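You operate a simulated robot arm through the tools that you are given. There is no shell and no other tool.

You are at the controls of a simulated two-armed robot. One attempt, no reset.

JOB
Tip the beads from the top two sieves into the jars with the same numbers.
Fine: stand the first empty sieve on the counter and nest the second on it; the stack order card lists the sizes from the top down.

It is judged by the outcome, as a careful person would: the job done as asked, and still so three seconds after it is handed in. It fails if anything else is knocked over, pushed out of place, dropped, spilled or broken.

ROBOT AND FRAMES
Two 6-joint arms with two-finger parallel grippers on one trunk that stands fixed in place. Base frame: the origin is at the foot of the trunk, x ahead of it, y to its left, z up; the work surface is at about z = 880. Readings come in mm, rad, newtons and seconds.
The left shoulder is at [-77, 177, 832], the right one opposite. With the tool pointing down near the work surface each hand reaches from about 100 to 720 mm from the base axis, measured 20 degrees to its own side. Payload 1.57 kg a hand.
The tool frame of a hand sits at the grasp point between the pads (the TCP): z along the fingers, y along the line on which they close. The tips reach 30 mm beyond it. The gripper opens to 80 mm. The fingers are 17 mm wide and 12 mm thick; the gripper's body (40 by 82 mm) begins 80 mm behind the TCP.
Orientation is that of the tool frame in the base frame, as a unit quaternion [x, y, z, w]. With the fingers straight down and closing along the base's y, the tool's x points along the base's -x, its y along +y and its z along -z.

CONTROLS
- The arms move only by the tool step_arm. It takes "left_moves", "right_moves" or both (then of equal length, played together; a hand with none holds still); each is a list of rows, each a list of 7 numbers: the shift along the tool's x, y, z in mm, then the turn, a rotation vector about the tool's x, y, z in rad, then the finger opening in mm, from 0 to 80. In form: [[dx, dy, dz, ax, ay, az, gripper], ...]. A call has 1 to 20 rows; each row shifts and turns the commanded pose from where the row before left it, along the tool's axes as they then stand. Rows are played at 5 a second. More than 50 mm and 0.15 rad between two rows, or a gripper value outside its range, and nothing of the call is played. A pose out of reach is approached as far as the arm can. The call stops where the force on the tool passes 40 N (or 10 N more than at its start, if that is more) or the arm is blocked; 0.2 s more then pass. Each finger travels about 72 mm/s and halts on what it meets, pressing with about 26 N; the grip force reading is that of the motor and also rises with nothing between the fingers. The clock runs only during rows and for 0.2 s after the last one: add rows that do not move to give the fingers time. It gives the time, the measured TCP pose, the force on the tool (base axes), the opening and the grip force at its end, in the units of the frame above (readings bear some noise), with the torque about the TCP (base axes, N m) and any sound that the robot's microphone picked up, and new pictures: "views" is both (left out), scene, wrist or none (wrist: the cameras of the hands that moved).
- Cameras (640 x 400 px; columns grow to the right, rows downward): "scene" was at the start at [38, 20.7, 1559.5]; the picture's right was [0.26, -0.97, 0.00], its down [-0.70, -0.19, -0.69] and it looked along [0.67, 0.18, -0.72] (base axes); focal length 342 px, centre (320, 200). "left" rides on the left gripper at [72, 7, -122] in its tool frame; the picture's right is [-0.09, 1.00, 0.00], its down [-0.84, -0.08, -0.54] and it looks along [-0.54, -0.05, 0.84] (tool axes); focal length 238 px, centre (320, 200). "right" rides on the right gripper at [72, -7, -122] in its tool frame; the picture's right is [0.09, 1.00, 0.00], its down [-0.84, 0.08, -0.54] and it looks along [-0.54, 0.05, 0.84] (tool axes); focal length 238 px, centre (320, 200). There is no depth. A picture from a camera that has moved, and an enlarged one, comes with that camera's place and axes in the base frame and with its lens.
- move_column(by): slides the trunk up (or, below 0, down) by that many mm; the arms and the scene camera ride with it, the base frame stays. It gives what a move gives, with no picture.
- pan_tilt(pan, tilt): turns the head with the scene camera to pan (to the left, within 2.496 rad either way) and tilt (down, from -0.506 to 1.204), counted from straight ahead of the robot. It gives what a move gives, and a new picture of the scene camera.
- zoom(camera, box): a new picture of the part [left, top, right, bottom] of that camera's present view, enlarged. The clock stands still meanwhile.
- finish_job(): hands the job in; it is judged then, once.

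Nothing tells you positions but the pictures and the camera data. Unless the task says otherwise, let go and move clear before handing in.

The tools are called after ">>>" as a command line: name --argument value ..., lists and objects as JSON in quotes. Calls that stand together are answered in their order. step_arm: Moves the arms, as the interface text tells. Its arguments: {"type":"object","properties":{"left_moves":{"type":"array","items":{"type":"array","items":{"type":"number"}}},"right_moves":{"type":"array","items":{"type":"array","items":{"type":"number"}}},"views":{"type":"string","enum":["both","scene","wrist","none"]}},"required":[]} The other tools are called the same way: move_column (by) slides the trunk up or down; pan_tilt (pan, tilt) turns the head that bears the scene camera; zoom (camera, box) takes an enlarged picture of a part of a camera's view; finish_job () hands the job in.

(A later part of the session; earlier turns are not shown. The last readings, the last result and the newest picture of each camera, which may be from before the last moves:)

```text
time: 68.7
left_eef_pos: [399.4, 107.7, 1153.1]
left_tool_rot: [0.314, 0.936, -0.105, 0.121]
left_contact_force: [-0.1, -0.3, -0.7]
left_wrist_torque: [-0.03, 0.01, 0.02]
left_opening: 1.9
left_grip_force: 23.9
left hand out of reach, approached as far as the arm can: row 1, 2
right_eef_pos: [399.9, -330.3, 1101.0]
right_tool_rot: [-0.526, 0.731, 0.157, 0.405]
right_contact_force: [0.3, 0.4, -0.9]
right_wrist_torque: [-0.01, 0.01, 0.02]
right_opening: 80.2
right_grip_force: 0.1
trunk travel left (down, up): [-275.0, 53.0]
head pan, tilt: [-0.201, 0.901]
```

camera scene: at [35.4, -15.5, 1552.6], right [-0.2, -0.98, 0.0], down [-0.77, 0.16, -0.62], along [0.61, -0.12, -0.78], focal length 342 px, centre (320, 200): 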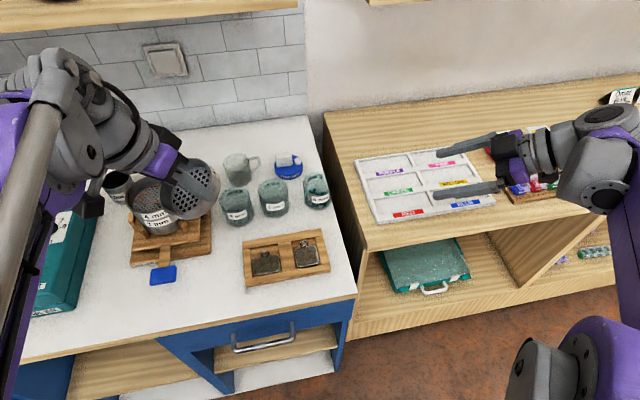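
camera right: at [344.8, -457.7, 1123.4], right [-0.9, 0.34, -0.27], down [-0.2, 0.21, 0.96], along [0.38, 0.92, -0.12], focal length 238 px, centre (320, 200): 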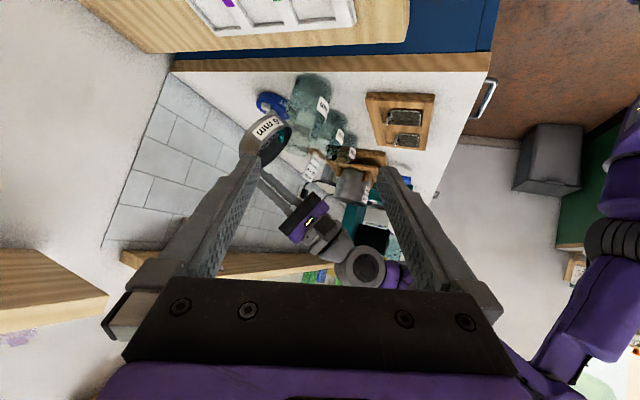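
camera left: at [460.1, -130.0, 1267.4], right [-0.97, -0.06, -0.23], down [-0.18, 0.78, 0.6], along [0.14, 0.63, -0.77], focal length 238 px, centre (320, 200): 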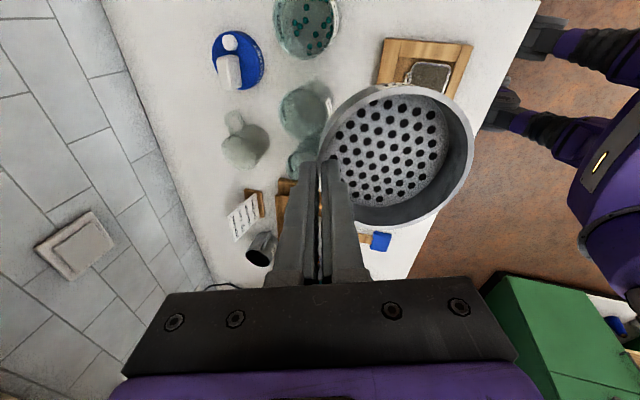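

>>> step_arm --left_moves '[[27, 20.2, 2, 0, 0, 0, 0], [27, 20.2, 2, 0, 0, 0, 0], [27, 20.2, 2, 0, 0, 0, 0], [27, 20.2, 2, 0, 0, 0, 0], [27, 20.2, 2, 0, 0, 0, 0], [27, 20.2, 2, 0, 0, 0, 0], [0, 0, 0, 0, 0, 0, 0]]' --views "scene"

>>> pan_tilt --pan 0.5 --tilt 0.85

```text
time: 70.3
left_eef_pos: [349.9, 290.0, 1080.0]
left_tool_rot: [0.314, 0.936, -0.105, 0.121]
left_contact_force: [-0.5, -0.3, -0.4]
left_wrist_torque: [-0.02, 0.04, 0.04]
left_opening: 2.0
left_grip_force: 23.9
right_eef_pos: [400.0, -330.3, 1099.3]
right_tool_rot: [-0.526, 0.731, 0.157, 0.405]
right_contact_force: [1.2, -0.3, -0.4]
right_wrist_torque: [-0.03, 0.0, 0.02]
right_opening: 80.1
right_grip_force: 0.1
trunk travel left (down, up): [-275.0, 53.0]
head pan, tilt: [-0.201, 0.901]
camera scene: at [34.6, -15.7, 1552.5], right [-0.2, -0.98, 0.0], down [-0.77, 0.16, -0.62], along [0.61, -0.12, -0.78], focal length 342 px, centre (320, 200)
```

scene: 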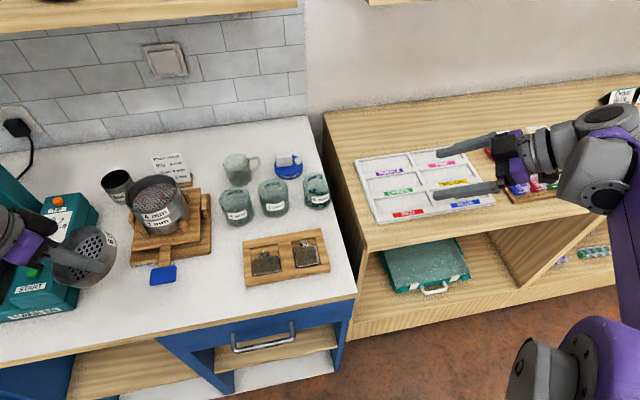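

```text
time: 71.4
left_eef_pos: [350.6, 290.7, 1079.9]
left_tool_rot: [0.313, 0.936, -0.105, 0.122]
left_contact_force: [-0.1, 0.4, -0.6]
left_wrist_torque: [0.02, 0.04, -0.04]
left_opening: 2.0
left_grip_force: 23.8
right_eef_pos: [401.1, -329.5, 1099.8]
right_tool_rot: [-0.526, 0.731, 0.158, 0.405]
right_contact_force: [0.3, 0.1, 0.2]
right_wrist_torque: [-0.01, 0.0, 0.01]
right_opening: 80.0
right_grip_force: 0.2
trunk travel left (down, up): [-275.0, 53.0]
head pan, tilt: [0.499, 0.85]
camera scene: at [29.3, 37.3, 1556.4], right [0.48, -0.88, 0.0], down [-0.66, -0.36, -0.66], along [0.58, 0.32, -0.75], focal length 342 px, centre (320, 200)
```

scene: 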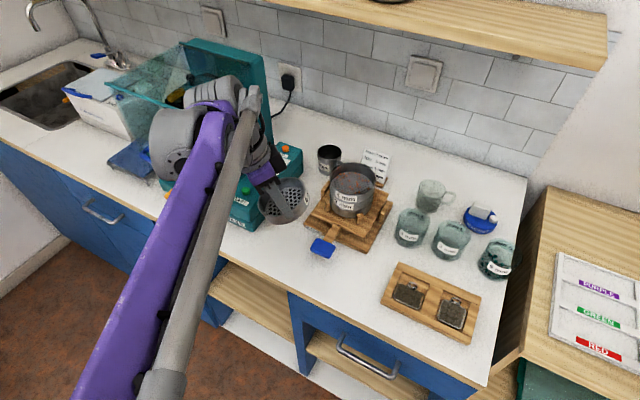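

The sieve is now above the free area on the left. I'll try levelling here.

>>> step_arm --left_moves '[[0, 0, 0, -0.0409, 0.099, 0, 0], [0, 0, 0, -0.0409, 0.099, 0, 0], [0, 0, 0, -0.0409, 0.099, 0, 0], [0, 0, 0, 0, 0, 0, 0]]' --views "both"

```text
time: 72.4
left_eef_pos: [350.5, 291.4, 1081.4]
left_tool_rot: [0.316, 0.942, -0.072, 0.083]
left_contact_force: [-0.2, 0.0, -0.2]
left_wrist_torque: [-0.02, 0.03, 0.0]
left_opening: 2.0
left_grip_force: 23.8
left hand out of reach, approached as far as the arm can: row 2, 3
right_eef_pos: [399.3, -329.2, 1101.0]
right_tool_rot: [-0.525, 0.731, 0.157, 0.406]
right_contact_force: [0.0, -0.3, 0.5]
right_wrist_torque: [0.04, 0.0, -0.05]
right_opening: 80.1
right_grip_force: 0.0
trunk travel left (down, up): [-275.0, 53.0]
head pan, tilt: [0.499, 0.85]
camera scene: at [29.3, 37.4, 1556.4], right [0.48, -0.88, 0.0], down [-0.66, -0.36, -0.66], along [0.58, 0.32, -0.75], focal length 342 px, centre (320, 200)
camera left: at [284.3, 361.8, 1184.4], right [0.68, 0.73, -0.06], down [0.55, -0.45, 0.7], along [0.49, -0.51, -0.71], focal length 238 px, centre (320, 200)
```

scene: 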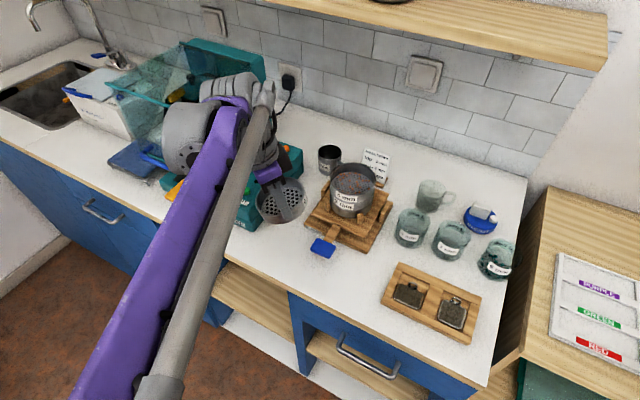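
left: 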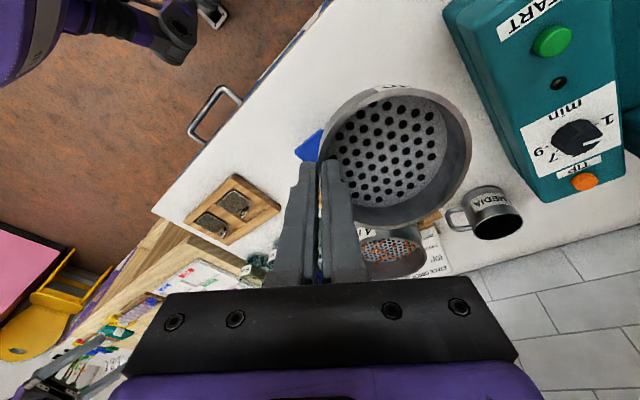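

At lower height it levels further. I'll go lower over the clear counter and finish levelling.

>>> step_arm --left_moves '[[5.4, 2.2, 26, 0, 0, 0, 0], [5.4, 2.2, 26, 0, 0, 0, 0], [5.4, 2.2, 26, 0, 0, 0, 0], [0, 0, 0, -0.0418, 0.1015, 0, 0], [0, 0, 0, -0.0418, 0.1015, 0, 0], [0, 0, 0, 0, 0, 0, 0]]' --views "both"

```text
time: 73.8
left_eef_pos: [350.7, 291.7, 999.0]
left_tool_rot: [0.316, 0.942, -0.072, 0.083]
left_contact_force: [-0.2, -0.5, -1.3]
left_wrist_torque: [0.01, 0.04, -0.04]
left_opening: 2.1
left_grip_force: 23.7
left hand out of reach, approached as far as the arm can: row 4, 5
right_eef_pos: [399.1, -330.2, 1100.6]
right_tool_rot: [-0.527, 0.731, 0.158, 0.405]
right_contact_force: [0.0, 0.3, 0.3]
right_wrist_torque: [-0.01, 0.06, -0.01]
right_opening: 80.1
right_grip_force: 0.1
trunk travel left (down, up): [-275.0, 53.0]
head pan, tilt: [0.499, 0.85]
camera scene: at [29.3, 37.2, 1556.4], right [0.48, -0.88, 0.0], down [-0.66, -0.36, -0.66], along [0.58, 0.32, -0.75], focal length 342 px, centre (320, 200)
camera left: at [283.4, 361.7, 1103.4], right [0.68, 0.73, -0.06], down [0.55, -0.45, 0.71], along [0.49, -0.51, -0.71], focal length 238 px, centre (320, 200)
```

scene: 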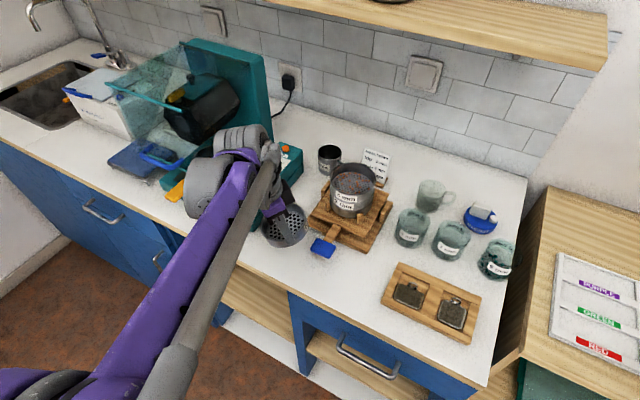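
left: 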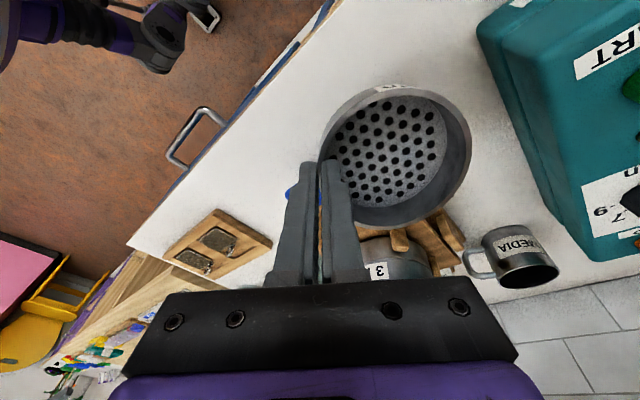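

Height isn't the constraint; straight down is about 12° outside this wrist branch. I'll move back up to open space and ride the joint limit up through the aligned direction, so the wrist returns to its original branch.

>>> step_arm --left_moves '[[-7.6, -3.1, -36.5, 0, 0, 0, 0], [-7.6, -3.1, -36.5, 0, 0, 0, 0], [-7.6, -3.1, -36.5, 0, 0, 0, 0], [-7.6, -3.1, -36.5, 0, 0, 0, 0], [-38.1, -9.8, 8.7, 0.019, -0.046, 0, 0], [-38.1, -9.8, 8.7, 0.019, -0.046, 0, 0], [-38.1, -9.8, 8.7, 0.019, -0.046, 0, 0], [-38.1, -9.8, 8.7, 0.019, -0.046, 0, 0], [-38.1, -9.8, 8.7, 0.019, -0.046, 0, 0], [0, 0, 0, 0, 0, 0, 0]]' --views "scene"

```text
time: 76.0
left_eef_pos: [473.1, 135.8, 1169.1]
left_tool_rot: [0.309, 0.922, -0.153, 0.176]
left_contact_force: [0.3, -0.6, -0.7]
left_wrist_torque: [-0.01, 0.05, -0.02]
left_opening: 2.1
left_grip_force: 23.9
right_eef_pos: [399.4, -329.4, 1100.0]
right_tool_rot: [-0.526, 0.731, 0.157, 0.405]
right_contact_force: [-0.2, -0.2, 0.3]
right_wrist_torque: [-0.03, -0.04, 0.01]
right_opening: 80.0
right_grip_force: 0.1
trunk travel left (down, up): [-275.0, 53.0]
head pan, tilt: [0.499, 0.85]
camera scene: at [28.9, 37.5, 1556.4], right [0.48, -0.88, 0.0], down [-0.66, -0.36, -0.66], along [0.58, 0.32, -0.75], focal length 342 px, centre (320, 200)
```

scene: 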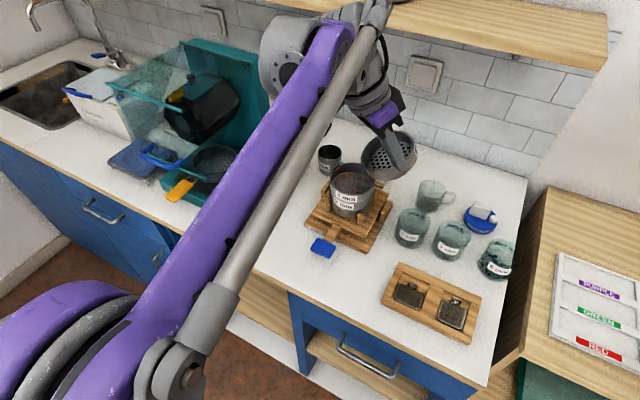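

Using the arm's dimensions I can now model the wrist: it flipped by passing straight through the forearm direction. I'll first move to the edge of its range here (small test).

>>> step_arm --left_moves '[[0, 0, 0, -0.0843, 0.0535, -0.0057, 0], [0, 0, 0, -0.0843, 0.0535, -0.0057, 0], [0, 0, 0, -0.0843, 0.0535, -0.0057, 0], [0, 0, 0, 0, 0, 0, 0]]' --views "none"

```text
time: 77.0
left_eef_pos: [471.6, 135.0, 1170.4]
left_tool_rot: [0.3, 0.937, -0.082, 0.158]
left_contact_force: [0.9, 0.1, -1.2]
left_wrist_torque: [-0.05, 0.03, 0.01]
left_opening: 2.1
left_grip_force: 23.5
left hand out of reach, approached as far as the arm can: row 2, 3
right_eef_pos: [399.0, -329.9, 1100.0]
right_tool_rot: [-0.526, 0.731, 0.157, 0.406]
right_contact_force: [-0.4, -0.1, 0.4]
right_wrist_torque: [0.0, -0.03, 0.03]
right_opening: 79.9
right_grip_force: 0.1
trunk travel left (down, up): [-275.0, 53.0]
head pan, tilt: [0.499, 0.85]
```

>>> step_arm --left_moves '[[0, 0, 0, -0.0755, -0.0953, -0.0014, 0], [0, 0, 0, -0.0755, -0.0953, -0.0014, 0], [0, 0, 0, -0.0755, -0.0953, -0.0014, 0], [0, 0, 0, -0.0755, -0.0953, -0.0014, 0], [0, 0, 0, -0.0755, -0.0953, -0.0014, 0], [0, 0, 0, -0.0755, -0.0953, -0.0014, 0], [0, 0, 0, 0, 0, 0, 0]]' --views "scene"

```text
time: 78.6
left_eef_pos: [473.4, 143.0, 1170.1]
left_tool_rot: [0.219, 0.85, 0.044, 0.477]
left_contact_force: [0.1, 0.2, -0.4]
left_wrist_torque: [-0.01, 0.08, 0.02]
left_opening: 2.2
left_grip_force: 23.4
left hand out of reach, approached as far as the arm can: row 6
right_eef_pos: [400.3, -330.8, 1100.5]
right_tool_rot: [-0.526, 0.731, 0.157, 0.405]
right_contact_force: [-0.7, 0.1, 0.2]
right_wrist_torque: [0.03, -0.04, 0.01]
right_opening: 79.9
right_grip_force: 0.0
trunk travel left (down, up): [-275.0, 53.0]
head pan, tilt: [0.499, 0.85]
camera scene: at [29.7, 37.2, 1556.5], right [0.48, -0.88, 0.0], down [-0.66, -0.36, -0.66], along [0.58, 0.32, -0.75], focal length 342 px, centre (320, 200)
```

scene: 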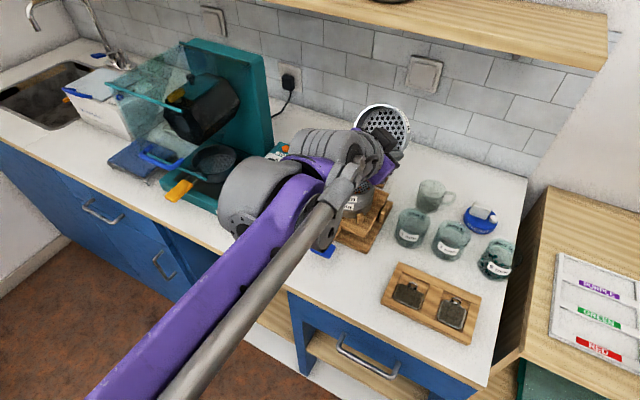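

>>> step_arm --left_moves '[[0, 0, 0, -0.0466, -0.0894, 0.0159, 0], [0, 0, 0, -0.0466, -0.0894, 0.0159, 0], [0, 0, 0, -0.0466, -0.0894, 0.0159, 0], [0, 0, 0, -0.0466, -0.0894, 0.0159, 0], [0, 0, 0, -0.0466, -0.0894, 0.0159, 0], [0, 0, 0, 0, 0, 0, 0]]' --views "scene"

```text
time: 80.0
left_eef_pos: [475.2, 139.4, 1169.8]
left_tool_rot: [0.207, 0.728, 0.098, 0.646]
left_contact_force: [0.5, -0.2, -0.8]
left_wrist_torque: [-0.01, 0.07, -0.03]
left_opening: 2.1
left_grip_force: 23.7
left hand out of reach, approached as far as the arm can: row 5
right_eef_pos: [399.5, -330.2, 1099.8]
right_tool_rot: [-0.526, 0.731, 0.157, 0.405]
right_contact_force: [-0.3, -0.3, 1.0]
right_wrist_torque: [0.02, 0.0, -0.02]
right_opening: 80.0
right_grip_force: 0.1
trunk travel left (down, up): [-275.0, 53.0]
head pan, tilt: [0.499, 0.85]
camera scene: at [29.3, 37.3, 1556.4], right [0.48, -0.88, 0.0], down [-0.66, -0.36, -0.66], along [0.58, 0.32, -0.75], focal length 342 px, centre (320, 200)
```

scene: 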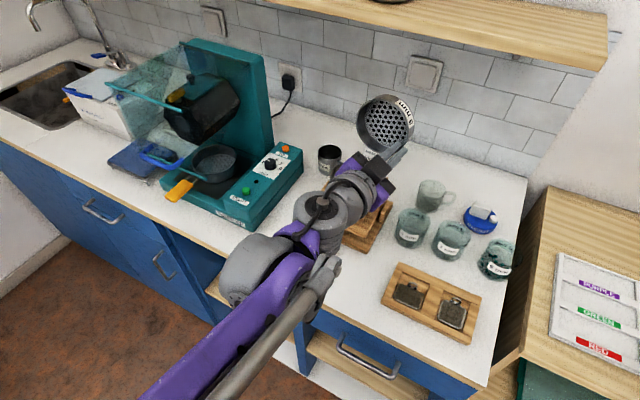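

>>> step_arm --left_moves '[[0, 0, 0, -0.0415, -0.091, 0, 0], [0, 0, 0, -0.0415, -0.091, 0, 0], [0, 0, 0, -0.0415, -0.091, 0, 0], [0, 0, 0, 0, 0, 0, 0]]' --views "scene"

```text
time: 81.0
left_eef_pos: [474.3, 135.2, 1169.5]
left_tool_rot: [0.189, 0.642, 0.106, 0.736]
left_contact_force: [0.2, -0.5, 0.1]
left_wrist_torque: [0.01, 0.04, 0.0]
left_opening: 1.8
left_grip_force: 23.8
left hand out of reach, approached as far as the arm can: row 2
right_eef_pos: [399.3, -328.9, 1100.8]
right_tool_rot: [-0.525, 0.731, 0.157, 0.406]
right_contact_force: [-0.8, -0.5, 0.8]
right_wrist_torque: [-0.03, -0.02, 0.03]
right_opening: 79.8
right_grip_force: 0.0
trunk travel left (down, up): [-275.0, 53.0]
head pan, tilt: [0.499, 0.85]
camera scene: at [29.0, 37.2, 1556.4], right [0.48, -0.88, 0.0], down [-0.66, -0.36, -0.66], along [0.58, 0.32, -0.75], focal length 342 px, centre (320, 200)
```

scene: 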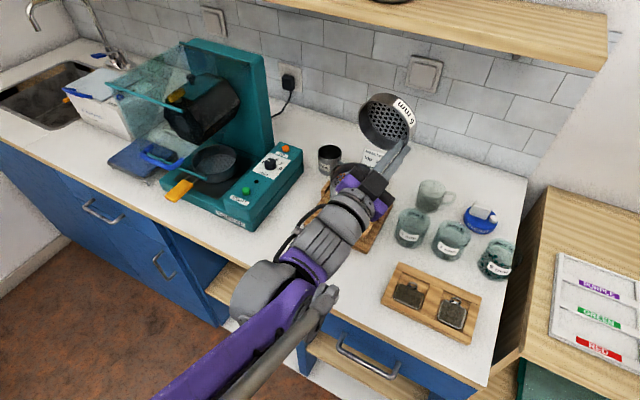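

>>> step_arm --left_moves '[[0, 0, 0, -0.0742, 0.034, 0.0085, 0], [0, 0, 0, 0, 0, 0, 0], [0, 0, 0, 0.0622, 0.136, 0, 0], [0, 0, 0, 0.0622, 0.136, 0, 0], [0, 0, 0, 0.0622, 0.136, 0, 0], [0, 0, 0, 0, 0, 0, 0]]' --views "scene"

```text
time: 82.4
left_eef_pos: [476.2, 143.5, 1172.6]
left_tool_rot: [0.173, 0.746, 0.132, 0.63]
left_contact_force: [-0.6, 0.0, -1.8]
left_wrist_torque: [-0.03, 0.03, -0.01]
left_opening: 2.2
left_grip_force: 23.7
left hand out of reach, approached as far as the arm can: row 4, 5
right_eef_pos: [400.4, -330.1, 1100.5]
right_tool_rot: [-0.526, 0.731, 0.157, 0.405]
right_contact_force: [-0.4, -0.3, 1.0]
right_wrist_torque: [0.01, 0.03, 0.0]
right_opening: 80.1
right_grip_force: 0.1
trunk travel left (down, up): [-275.0, 53.0]
head pan, tilt: [0.499, 0.85]
camera scene: at [29.4, 37.3, 1556.4], right [0.48, -0.88, 0.0], down [-0.66, -0.36, -0.66], along [0.58, 0.32, -0.75], focal length 342 px, centre (320, 200)
```

scene: 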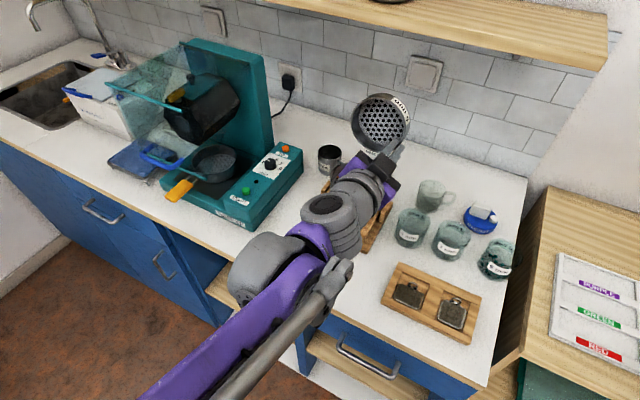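

The two failed passes bracket the aligned direction (between headings -7° and -1°). I'll step sideways straight across it in one large step.

>>> step_arm --left_moves '[[0, 0, 0, -0.0268, 0.0125, -0.0052, 0], [0, 0, 0, 0, 0, 0, 0], [0, 0, 0, 0.1324, -0.0614, 0.0256, 0], [0, 0, 0, 0, 0, 0, 0]]' --views "scene"

```text
time: 83.4
left_eef_pos: [476.6, 138.9, 1178.3]
left_tool_rot: [0.191, 0.732, 0.117, 0.644]
left_contact_force: [0.2, 0.4, -0.9]
left_wrist_torque: [-0.04, 0.06, -0.02]
left_opening: 1.8
left_grip_force: 23.7
left hand out of reach, approached as far as the arm can: row 3
right_eef_pos: [400.1, -330.4, 1101.1]
right_tool_rot: [-0.527, 0.73, 0.158, 0.405]
right_contact_force: [0.3, 0.4, -0.3]
right_wrist_torque: [0.03, 0.02, -0.01]
right_opening: 80.1
right_grip_force: 0.1
trunk travel left (down, up): [-275.0, 53.0]
head pan, tilt: [0.499, 0.85]
camera scene: at [29.4, 37.2, 1556.4], right [0.48, -0.88, 0.0], down [-0.66, -0.36, -0.66], along [0.58, 0.32, -0.75], focal length 342 px, centre (320, 200)
```

scene: 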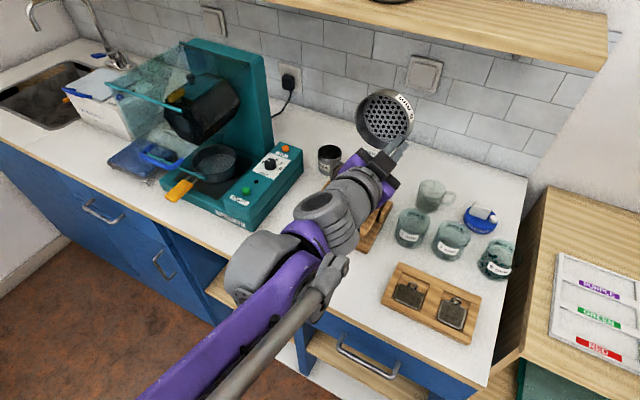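

>>> step_arm --left_moves '[[0, 0, 0, 0.1324, -0.0614, 0.0256, 0], [0, 0, 0, 0, 0, 0, 0]]' --views "scene"

```text
time: 84.0
left_eef_pos: [476.4, 142.5, 1172.0]
left_tool_rot: [0.27, 0.716, 0.048, 0.642]
left_contact_force: [0.1, 0.1, -1.5]
left_wrist_torque: [-0.03, 0.05, -0.01]
left_opening: 2.1
left_grip_force: 23.2
right_eef_pos: [399.8, -330.2, 1101.0]
right_tool_rot: [-0.526, 0.731, 0.157, 0.406]
right_contact_force: [0.7, -0.6, 0.7]
right_wrist_torque: [-0.01, 0.0, 0.01]
right_opening: 80.1
right_grip_force: 0.1
trunk travel left (down, up): [-275.0, 53.0]
head pan, tilt: [0.499, 0.85]
camera scene: at [28.9, 37.0, 1556.4], right [0.48, -0.88, 0.0], down [-0.66, -0.36, -0.66], along [0.58, 0.32, -0.75], focal length 342 px, centre (320, 200)
```

scene: 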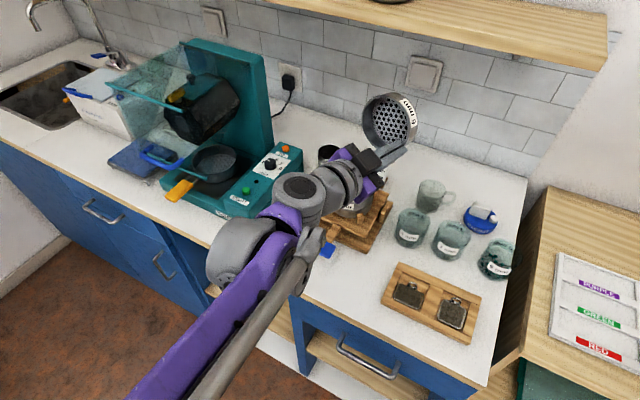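

The wrist crossed over: it's unflagged on the other side with the original orientation of its housing. Now I'll tilt down.

>>> step_arm --left_moves '[[0, 0, 0, 0.0506, 0.1088, 0, 0], [0, 0, 0, 0.0506, 0.1088, 0, 0], [0, 0, 0, 0.0506, 0.1088, 0, 0], [0, 0, 0, 0.0506, 0.1088, 0, 0], [0, 0, 0, 0.0506, 0.1088, 0, 0], [0, 0, 0, 0.0506, 0.1088, 0, 0], [0, 0, 0, 0, 0, 0, 0]]' --views "scene"

```text
time: 85.6
left_eef_pos: [476.9, 141.8, 1172.5]
left_tool_rot: [0.333, 0.882, 0.023, 0.331]
left_contact_force: [0.2, -0.5, -2.2]
left_wrist_torque: [-0.07, 0.04, -0.02]
left_opening: 2.1
left_grip_force: 23.7
right_eef_pos: [399.2, -330.0, 1100.6]
right_tool_rot: [-0.525, 0.731, 0.156, 0.406]
right_contact_force: [-0.7, 0.1, 0.2]
right_wrist_torque: [0.01, -0.01, 0.02]
right_opening: 79.6
right_grip_force: 0.0
trunk travel left (down, up): [-275.0, 53.0]
head pan, tilt: [0.499, 0.85]
camera scene: at [28.8, 37.4, 1556.4], right [0.48, -0.88, 0.0], down [-0.66, -0.36, -0.66], along [0.58, 0.32, -0.75], focal length 342 px, centre (320, 200)
```

scene: 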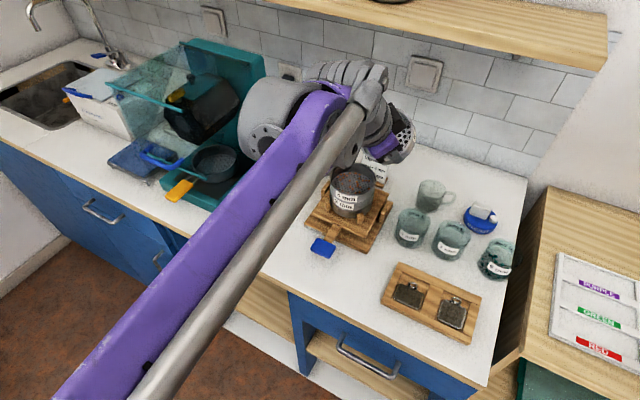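

>>> step_arm --left_moves '[[0, 0, 0, 0.0476, 0.1025, 0, 0], [0, 0, 0, 0.0476, 0.1025, 0, 0], [0, 0, 0, 0.0476, 0.1025, 0, 0], [0, 0, 0, 0.0476, 0.1025, 0, 0], [0, 0, 0, 0.0476, 0.1025, 0, 0], [0, 0, 0, 0, 0, 0, 0]]' --views "scene"

```text
time: 87.0
left_eef_pos: [477.2, 143.2, 1172.4]
left_tool_rot: [0.354, 0.934, 0.004, 0.057]
left_contact_force: [0.2, 0.5, -0.8]
left_wrist_torque: [-0.03, -0.01, -0.03]
left_opening: 2.1
left_grip_force: 24.1
right_eef_pos: [400.1, -329.7, 1100.2]
right_tool_rot: [-0.526, 0.731, 0.158, 0.406]
right_contact_force: [-0.5, 1.3, -0.8]
right_wrist_torque: [0.0, -0.01, -0.02]
right_opening: 80.2
right_grip_force: 0.0
trunk travel left (down, up): [-275.0, 53.0]
head pan, tilt: [0.499, 0.85]
camera scene: at [28.6, 37.3, 1556.4], right [0.48, -0.88, 0.0], down [-0.66, -0.36, -0.66], along [0.58, 0.32, -0.75], focal length 342 px, centre (320, 200)
```

scene: 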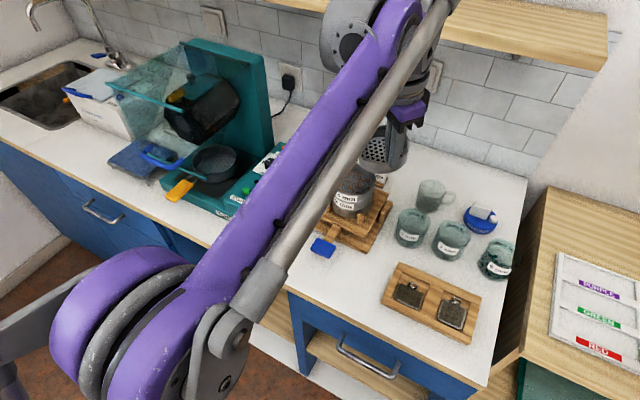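

The wrist is back on its original branch with the tool nearly vertical. The sieve looks oddly tilted from the scene camera, so I'll check with the wrist camera.

>>> step_arm --left_moves '[[0, 0, 0, 0.0476, 0.1025, 0, 0], [0, 0, 0, 0, 0, 0, 0]]' --views "wrist"

>>> zoom --camera "scene" --box '[320, 60, 460, 220]'

```text
time: 87.6
left_eef_pos: [475.5, 142.9, 1173.5]
left_tool_rot: [0.354, 0.935, -0.001, 0.001]
left_contact_force: [0.1, 0.4, -0.1]
left_wrist_torque: [-0.02, 0.01, 0.0]
left_opening: 2.2
left_grip_force: 23.9
right_eef_pos: [399.1, -329.4, 1100.7]
right_tool_rot: [-0.526, 0.731, 0.157, 0.406]
right_contact_force: [-0.6, 0.0, 0.3]
right_wrist_torque: [0.02, -0.01, -0.03]
right_opening: 80.0
right_grip_force: 0.1
trunk travel left (down, up): [-275.0, 53.0]
head pan, tilt: [0.499, 0.85]
camera left: at [426.8, 195.2, 1294.5], right [0.73, 0.69, 0.0], down [0.58, -0.61, 0.54], along [0.37, -0.4, -0.84], focal length 238 px, centre (320, 200)
```

left: 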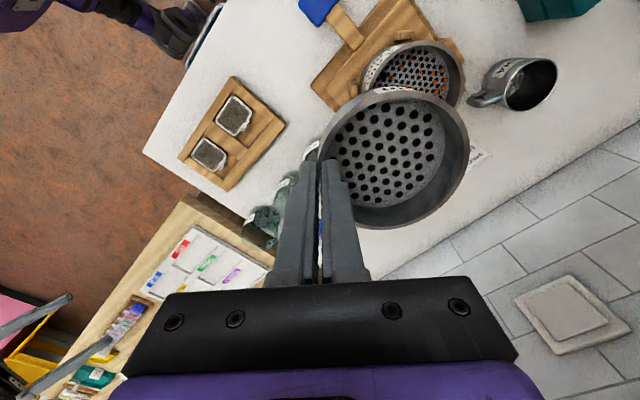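

```text
2.50 times, centred on (390, 140) of scene
camera zoom: at [28.2, 37.4, 1556.4], right [0.48, -0.88, 0.0], down [-0.66, -0.36, -0.66], along [0.58, 0.32, -0.75], focal length 855 px, centre (145, 350)
```

zoom: 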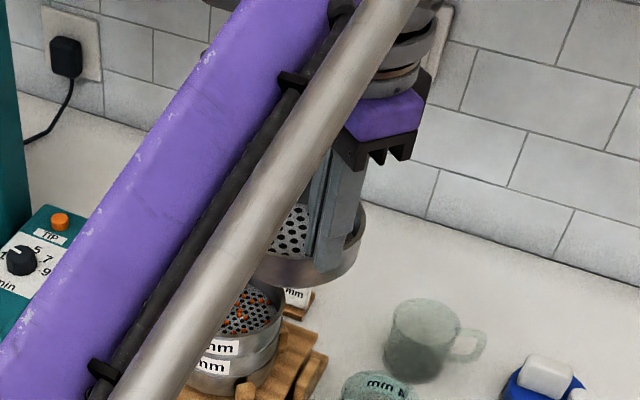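

The sieve is level and unslipped in the grip. I'll yaw to the original grasp heading (-54°) and carry it to the free spot at the left front of the counter.

>>> step_arm --left_moves '[[0, 0, 0, 0, 0, -0.1351, 0], [0, 0, 0, 0, 0, -0.1351, 0], [0, 0, 0, 0, 0, -0.1351, 0], [0, 0, 0, 0, 0, -0.1351, 0], [0, 0, 0, 0, 0, -0.1351, 0], [0, 0, 0, 0, 0, -0.1351, 0], [0, 0, 0, 0, 0, -0.1351, 0], [0, 0, 0, 0, 0, -0.1351, 0], [0, 0, 0, 0, 0, -0.1351, 0], [0, 0, 0, 0, 0, -0.1351, 0], [-6.9, 34, 0, 0, 0, 0, 0], [-6.9, 34, 0, 0, 0, 0, 0], [-6.9, 34, 0, 0, 0, 0, 0], [-6.9, 34, 0, 0, 0, 0, 0], [-6.9, 34, 0, 0, 0, 0, 0], [0, 0, 0, 0, 0, 0, 0]]' --views "both"

```text
time: 91.0
left_eef_pos: [406.0, 299.7, 1171.9]
left_tool_rot: [-0.308, 0.951, -0.001, -0.002]
left_contact_force: [-0.1, -0.6, -1.1]
left_wrist_torque: [-0.01, -0.02, 0.01]
left_opening: 1.8
left_grip_force: 23.9
right_eef_pos: [399.7, -329.3, 1100.7]
right_tool_rot: [-0.526, 0.73, 0.158, 0.406]
right_contact_force: [1.2, -0.6, -0.6]
right_wrist_torque: [-0.02, 0.02, -0.02]
right_opening: 80.0
right_grip_force: 0.1
trunk travel left (down, up): [-275.0, 53.0]
head pan, tilt: [0.499, 0.85]
camera scene: at [29.6, 36.8, 1556.4], right [0.48, -0.88, 0.0], down [-0.66, -0.36, -0.66], along [0.58, 0.32, -0.75], focal length 342 px, centre (320, 200)
camera left: at [342.8, 263.2, 1294.1], right [-0.51, 0.86, 0.0], down [0.72, 0.43, 0.54], along [0.47, 0.27, -0.84], focal length 238 px, centre (320, 200)
```

scene: 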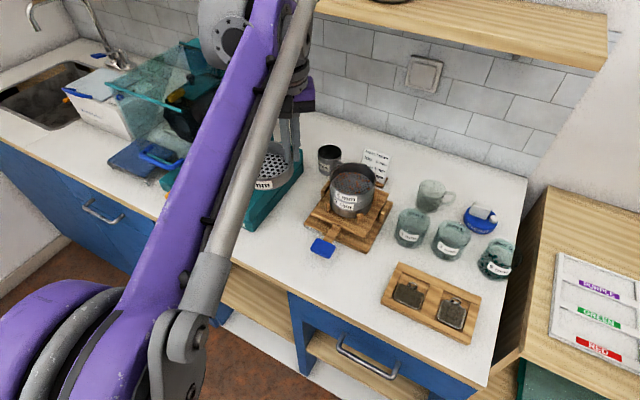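
left: 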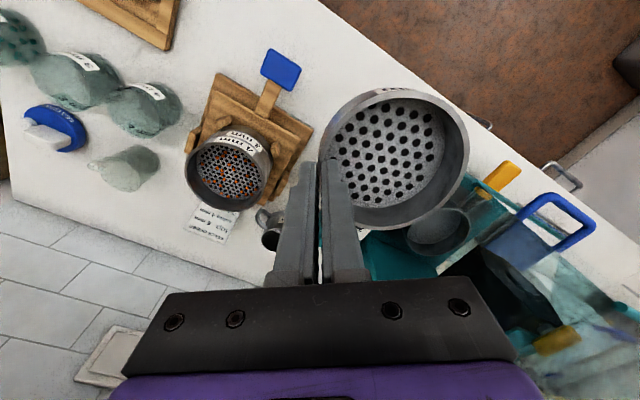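

Everything is clear below: the landing spot is about (372, 347), between the machine and the shaker handle. I'll lower most of the way first.

>>> step_arm --left_moves '[[0, 9.7, 30, 0, 0, 0, 0], [0, 0, 40, 0, 0, 0, 0], [0, 0, 40, 0, 0, 0, 0], [0, 0, 40, 0, 0, 0, 0], [0, 0, 40, 0, 0, 0, 0], [0, 0, 30, 0, 0, 0, 0], [0, 0, 0, 0, 0, 0, 0]]' --views "both"

>>> zoom --camera "scene" --box '[220, 140, 360, 270]'

```text
time: 92.6
left_eef_pos: [398.6, 308.7, 952.0]
left_tool_rot: [-0.309, 0.951, -0.001, 0.001]
left_contact_force: [-0.1, -0.4, -1.1]
left_wrist_torque: [0.0, -0.01, -0.01]
left_opening: 1.7
left_grip_force: 23.8
right_eef_pos: [400.0, -329.3, 1100.5]
right_tool_rot: [-0.526, 0.731, 0.156, 0.405]
right_contact_force: [1.0, 0.4, 0.6]
right_wrist_torque: [0.02, 0.01, -0.01]
right_opening: 79.9
right_grip_force: 0.1
trunk travel left (down, up): [-275.0, 53.0]
head pan, tilt: [0.499, 0.85]
camera scene: at [29.1, 37.1, 1556.5], right [0.48, -0.88, 0.0], down [-0.66, -0.36, -0.66], along [0.58, 0.32, -0.75], focal length 342 px, centre (320, 200)
camera left: at [337.3, 273.4, 1074.2], right [-0.51, 0.86, 0.0], down [0.72, 0.43, 0.54], along [0.47, 0.27, -0.84], focal length 238 px, centre (320, 200)
```

scene: 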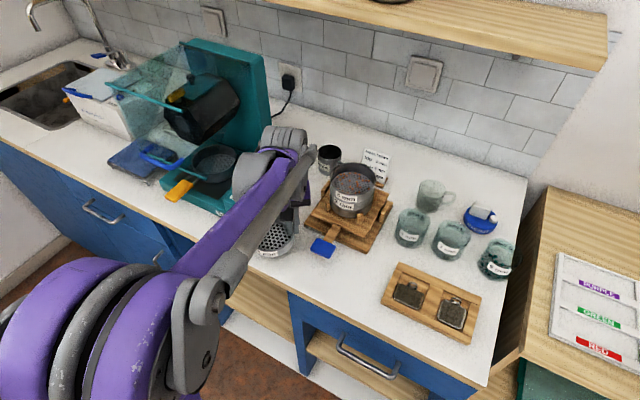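
left: 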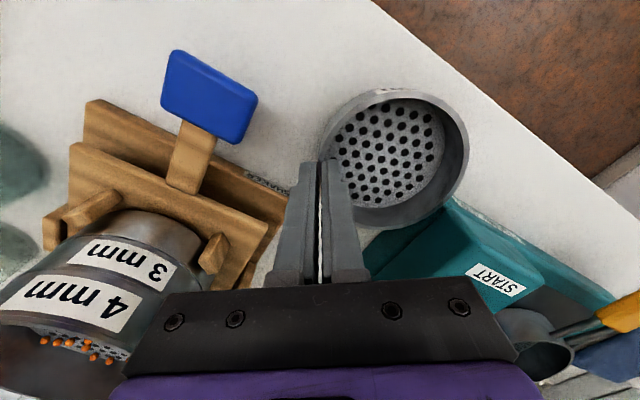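

```text
3.08 times, centred on (290, 205) of scene
camera zoom: at [29.1, 37.1, 1556.5], right [0.48, -0.88, 0.0], down [-0.66, -0.36, -0.66], along [0.58, 0.32, -0.75], focal length 1052 px, centre (412, 185)
```

zoom: 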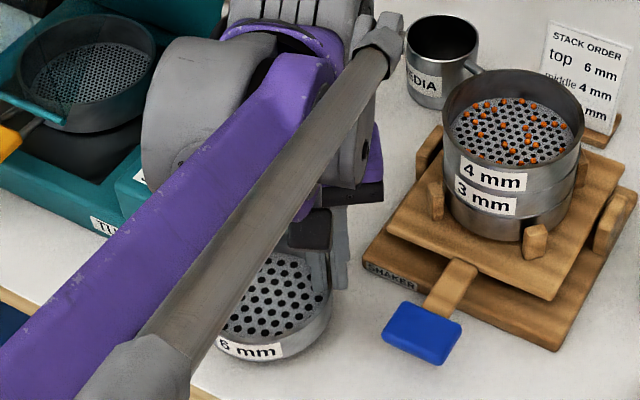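

>>> step_arm --left_moves '[[0, 0, 5, 0, 0, 0, 0], [0, 0, 5, 0, 0, 0, 0], [0, 0, 4, 0, 0, 0, 0], [0, 0, 3, 0, 0, 0, 0], [0, 0, 0, 0, 0, 0, 0]]' --views "none"

>>> zoom --camera "scene" --box '[240, 200, 330, 270]'

```text
time: 93.8
left_eef_pos: [399.1, 307.1, 935.0]
left_tool_rot: [-0.309, 0.951, -0.001, 0.0]
left_contact_force: [0.8, 0.6, 20.0]
left_wrist_torque: [0.18, -0.02, -0.02]
left_opening: 2.2
left_grip_force: 22.8
right_eef_pos: [400.3, -330.8, 1099.9]
right_tool_rot: [-0.526, 0.731, 0.157, 0.406]
right_contact_force: [-1.1, 0.1, 0.8]
right_wrist_torque: [0.02, 0.01, 0.0]
right_opening: 80.0
right_grip_force: 0.0
trunk travel left (down, up): [-275.0, 53.0]
head pan, tilt: [0.499, 0.85]
```

```text
5.71 times, centred on (285, 235) of scene
camera zoom: at [28.3, 36.1, 1556.6], right [0.48, -0.88, 0.0], down [-0.66, -0.36, -0.66], along [0.58, 0.32, -0.75], focal length 1954 px, centre (520, 0)
```

zoom: 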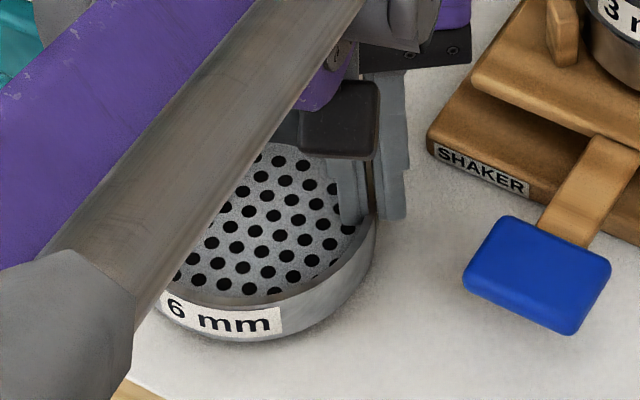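

The sieve has touched the counter (20 N). I'll ease up 1 mm, then open the fingers gently.

>>> step_arm --left_moves '[[0, 0, -1, 0, 0, 0, 0], [0, 0, 0, 0, 0, 0, 0]]' --views "none"

```text
time: 94.4
left_eef_pos: [399.4, 308.6, 935.7]
left_tool_rot: [-0.309, 0.951, -0.001, 0.0]
left_contact_force: [1.0, 2.9, 7.4]
left_wrist_torque: [0.2, 0.0, -0.05]
left_opening: 2.0
left_grip_force: 23.3
right_eef_pos: [398.9, -329.6, 1100.9]
right_tool_rot: [-0.526, 0.731, 0.157, 0.406]
right_contact_force: [0.1, 0.7, 0.1]
right_wrist_torque: [0.0, 0.0, 0.02]
right_opening: 80.1
right_grip_force: 0.0
trunk travel left (down, up): [-275.0, 53.0]
head pan, tilt: [0.499, 0.85]
```

>>> step_arm --left_moves '[[0, 0, -0.4, 0, 0, 0, 0], [0, 0, 0, 0, 0, 0, 3], [0, 0, 0, 0, 0, 0, 6], [0, 0, 0, 0, 0, 0, 9], [0, 0, 0, 0, 0, 0, 11], [0, 0, 0, 0, 0, 0, 11]]' --views "both"

>>> zoom --camera "left" --box '[270, 60, 490, 250]'

```text
time: 95.8
left_eef_pos: [399.9, 306.4, 936.9]
left_tool_rot: [-0.309, 0.951, -0.001, 0.0]
left_contact_force: [0.5, 0.3, 0.8]
left_wrist_torque: [0.01, -0.02, 0.0]
left_opening: 11.0
left_grip_force: 0.0
right_eef_pos: [398.7, -330.0, 1100.5]
right_tool_rot: [-0.526, 0.731, 0.157, 0.406]
right_contact_force: [-0.5, 0.1, -1.0]
right_wrist_torque: [0.0, 0.01, -0.01]
right_opening: 79.9
right_grip_force: 0.1
trunk travel left (down, up): [-275.0, 53.0]
head pan, tilt: [0.499, 0.85]
camera scene: at [29.3, 37.2, 1556.4], right [0.48, -0.88, 0.0], down [-0.66, -0.36, -0.66], along [0.58, 0.32, -0.75], focal length 342 px, centre (320, 200)
camera left: at [337.3, 271.7, 1058.5], right [-0.51, 0.86, 0.0], down [0.72, 0.43, 0.54], along [0.47, 0.27, -0.84], focal length 238 px, centre (320, 200)
```

scene: 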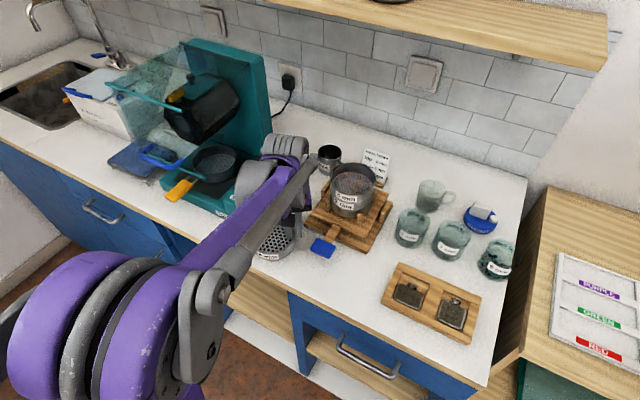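
left: 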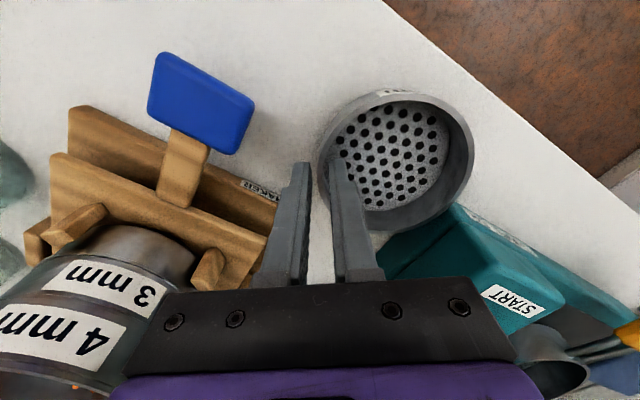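

```text
2.11 times, centred on (380, 155) of left
camera zoom: at [337.3, 271.7, 1058.5], right [-0.51, 0.86, 0.0], down [0.72, 0.43, 0.54], along [0.47, 0.27, -0.84], focal length 502 px, centre (194, 295)
```

zoom: 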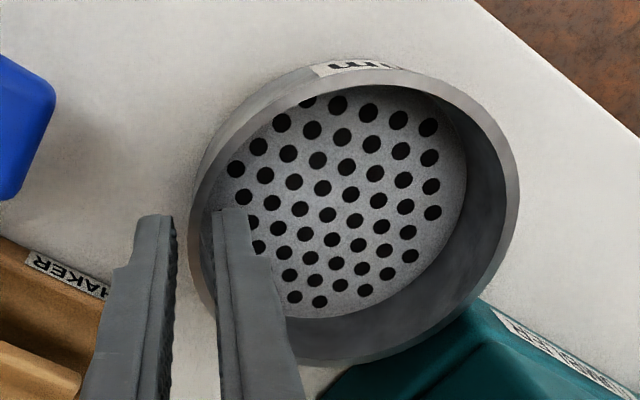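

The first sieve stands on the counter, released and level. I'll rise straight up and look at both the placed sieve and the 4 mm sieve.

>>> step_arm --left_moves '[[0, 0, -15, 0, 0, 0, 11], [0, 0, -35, 0, 0, 0, 11], [0, 0, -45, 0, 0, 0, 11], [0, 0, -45, 0, 0, 0, 11], [0, 0, -45, 0, 0, 0, 11], [0, 0, 0, 0, 0, 0, 11]]' --views "both"

>>> zoom --camera "left" --box '[290, 60, 470, 220]'

>>> zoom --camera "left" --box '[100, 100, 290, 250]'

>>> zoom --camera "scene" --box '[310, 140, 400, 250]'

```text
time: 97.2
left_eef_pos: [399.1, 307.5, 1121.2]
left_tool_rot: [-0.308, 0.951, -0.001, -0.001]
left_contact_force: [0.7, -0.8, -0.2]
left_wrist_torque: [-0.01, 0.0, 0.0]
left_opening: 11.3
left_grip_force: 0.0
right_eef_pos: [399.8, -330.3, 1101.3]
right_tool_rot: [-0.526, 0.731, 0.157, 0.405]
right_contact_force: [0.6, 0.5, 0.8]
right_wrist_torque: [0.02, -0.03, 0.01]
right_opening: 79.9
right_grip_force: 0.0
trunk travel left (down, up): [-275.0, 53.0]
head pan, tilt: [0.499, 0.85]
camera scene: at [29.4, 37.4, 1556.4], right [0.48, -0.88, 0.0], down [-0.66, -0.36, -0.66], along [0.58, 0.32, -0.75], focal length 342 px, centre (320, 200)
camera left: at [336.1, 271.6, 1243.2], right [-0.51, 0.86, 0.0], down [0.72, 0.43, 0.54], along [0.47, 0.27, -0.84], focal length 238 px, centre (320, 200)
```

scene: 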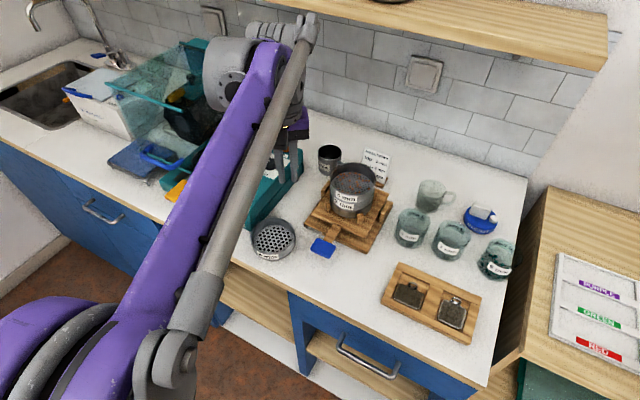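
left: 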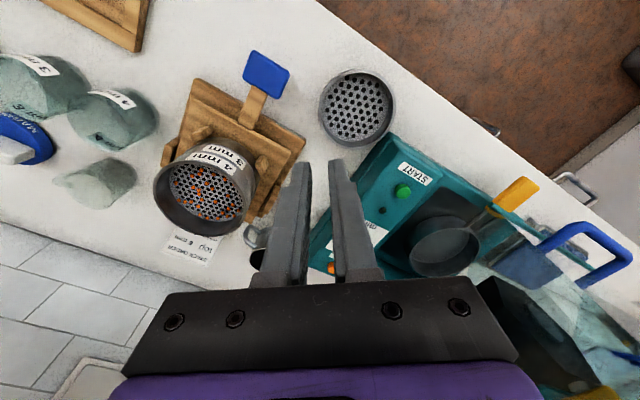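

```text
2.50 times, centred on (380, 140) of left
camera zoom: at [336.1, 271.6, 1243.2], right [-0.51, 0.86, 0.0], down [0.72, 0.43, 0.54], along [0.47, 0.27, -0.84], focal length 596 px, centre (170, 350)
```

zoom: 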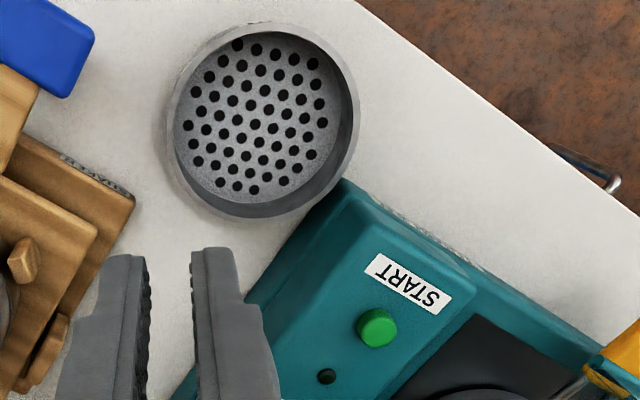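

```text
2.67 times, centred on (195, 175) of left
camera zoom: at [336.1, 271.6, 1243.2], right [-0.51, 0.86, 0.0], down [0.72, 0.43, 0.54], along [0.47, 0.27, -0.84], focal length 636 px, centre (653, 267)
```

zoom: 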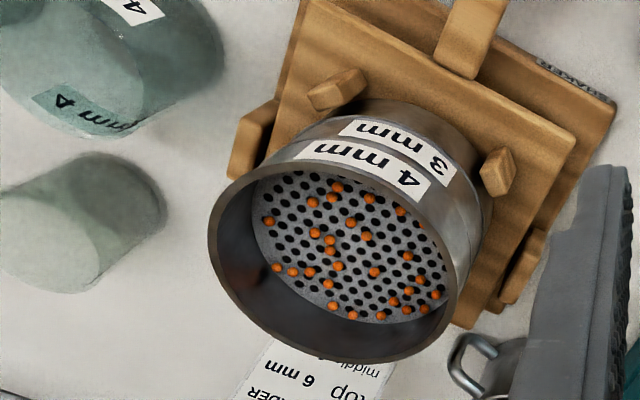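

```text
3.64 times, centred on (355, 195) of scene
camera zoom: at [29.4, 37.4, 1556.4], right [0.48, -0.88, 0.0], down [-0.66, -0.36, -0.66], along [0.58, 0.32, -0.75], focal length 1244 px, centre (193, 218)
```

zoom: 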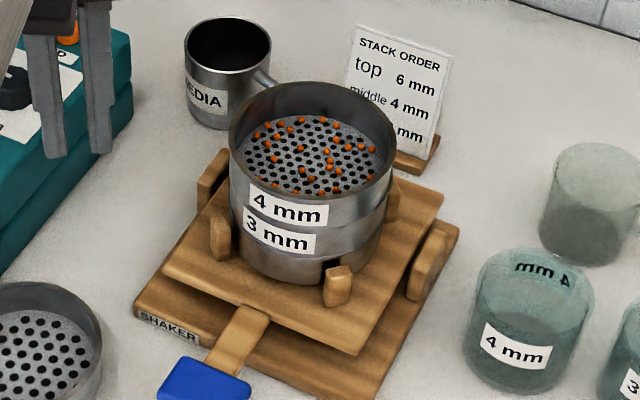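

The sieve stands close to the machine's corner; I'll zoom in to check the gap between them.

>>> zoom --camera "scene" --box '[225, 190, 325, 280]'

>>> zoom --camera "left" --box '[360, 90, 440, 160]'

```text
4.44 times, centred on (275, 235) of scene
camera zoom: at [29.4, 37.4, 1556.4], right [0.48, -0.88, 0.0], down [-0.66, -0.36, -0.66], along [0.58, 0.32, -0.75], focal length 1520 px, centre (520, 44)
```

zoom: 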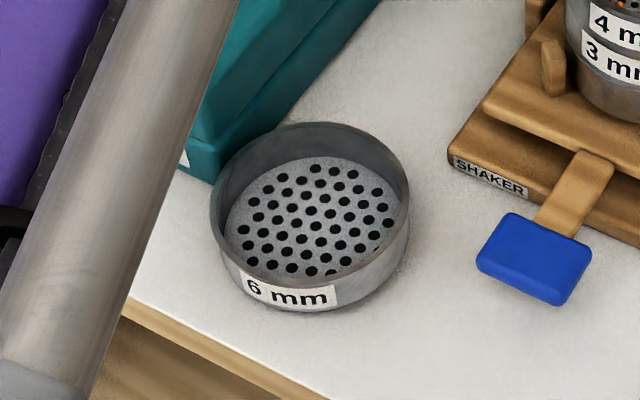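

```text
5.71 times, centred on (400, 125) of left
camera zoom: at [336.1, 271.6, 1243.2], right [-0.51, 0.86, 0.0], down [0.72, 0.43, 0.54], along [0.47, 0.27, -0.84], focal length 1362 px, centre (-137, 629)
```

zoom: 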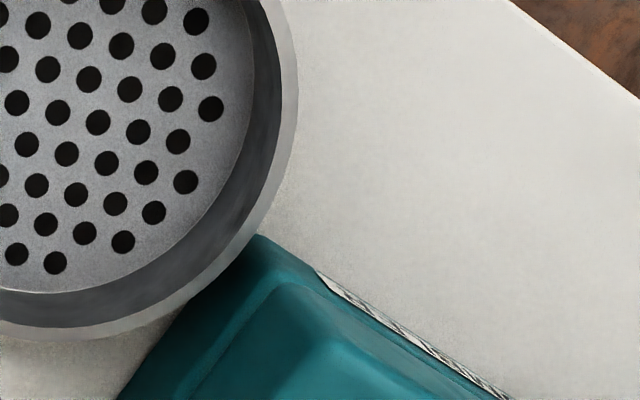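

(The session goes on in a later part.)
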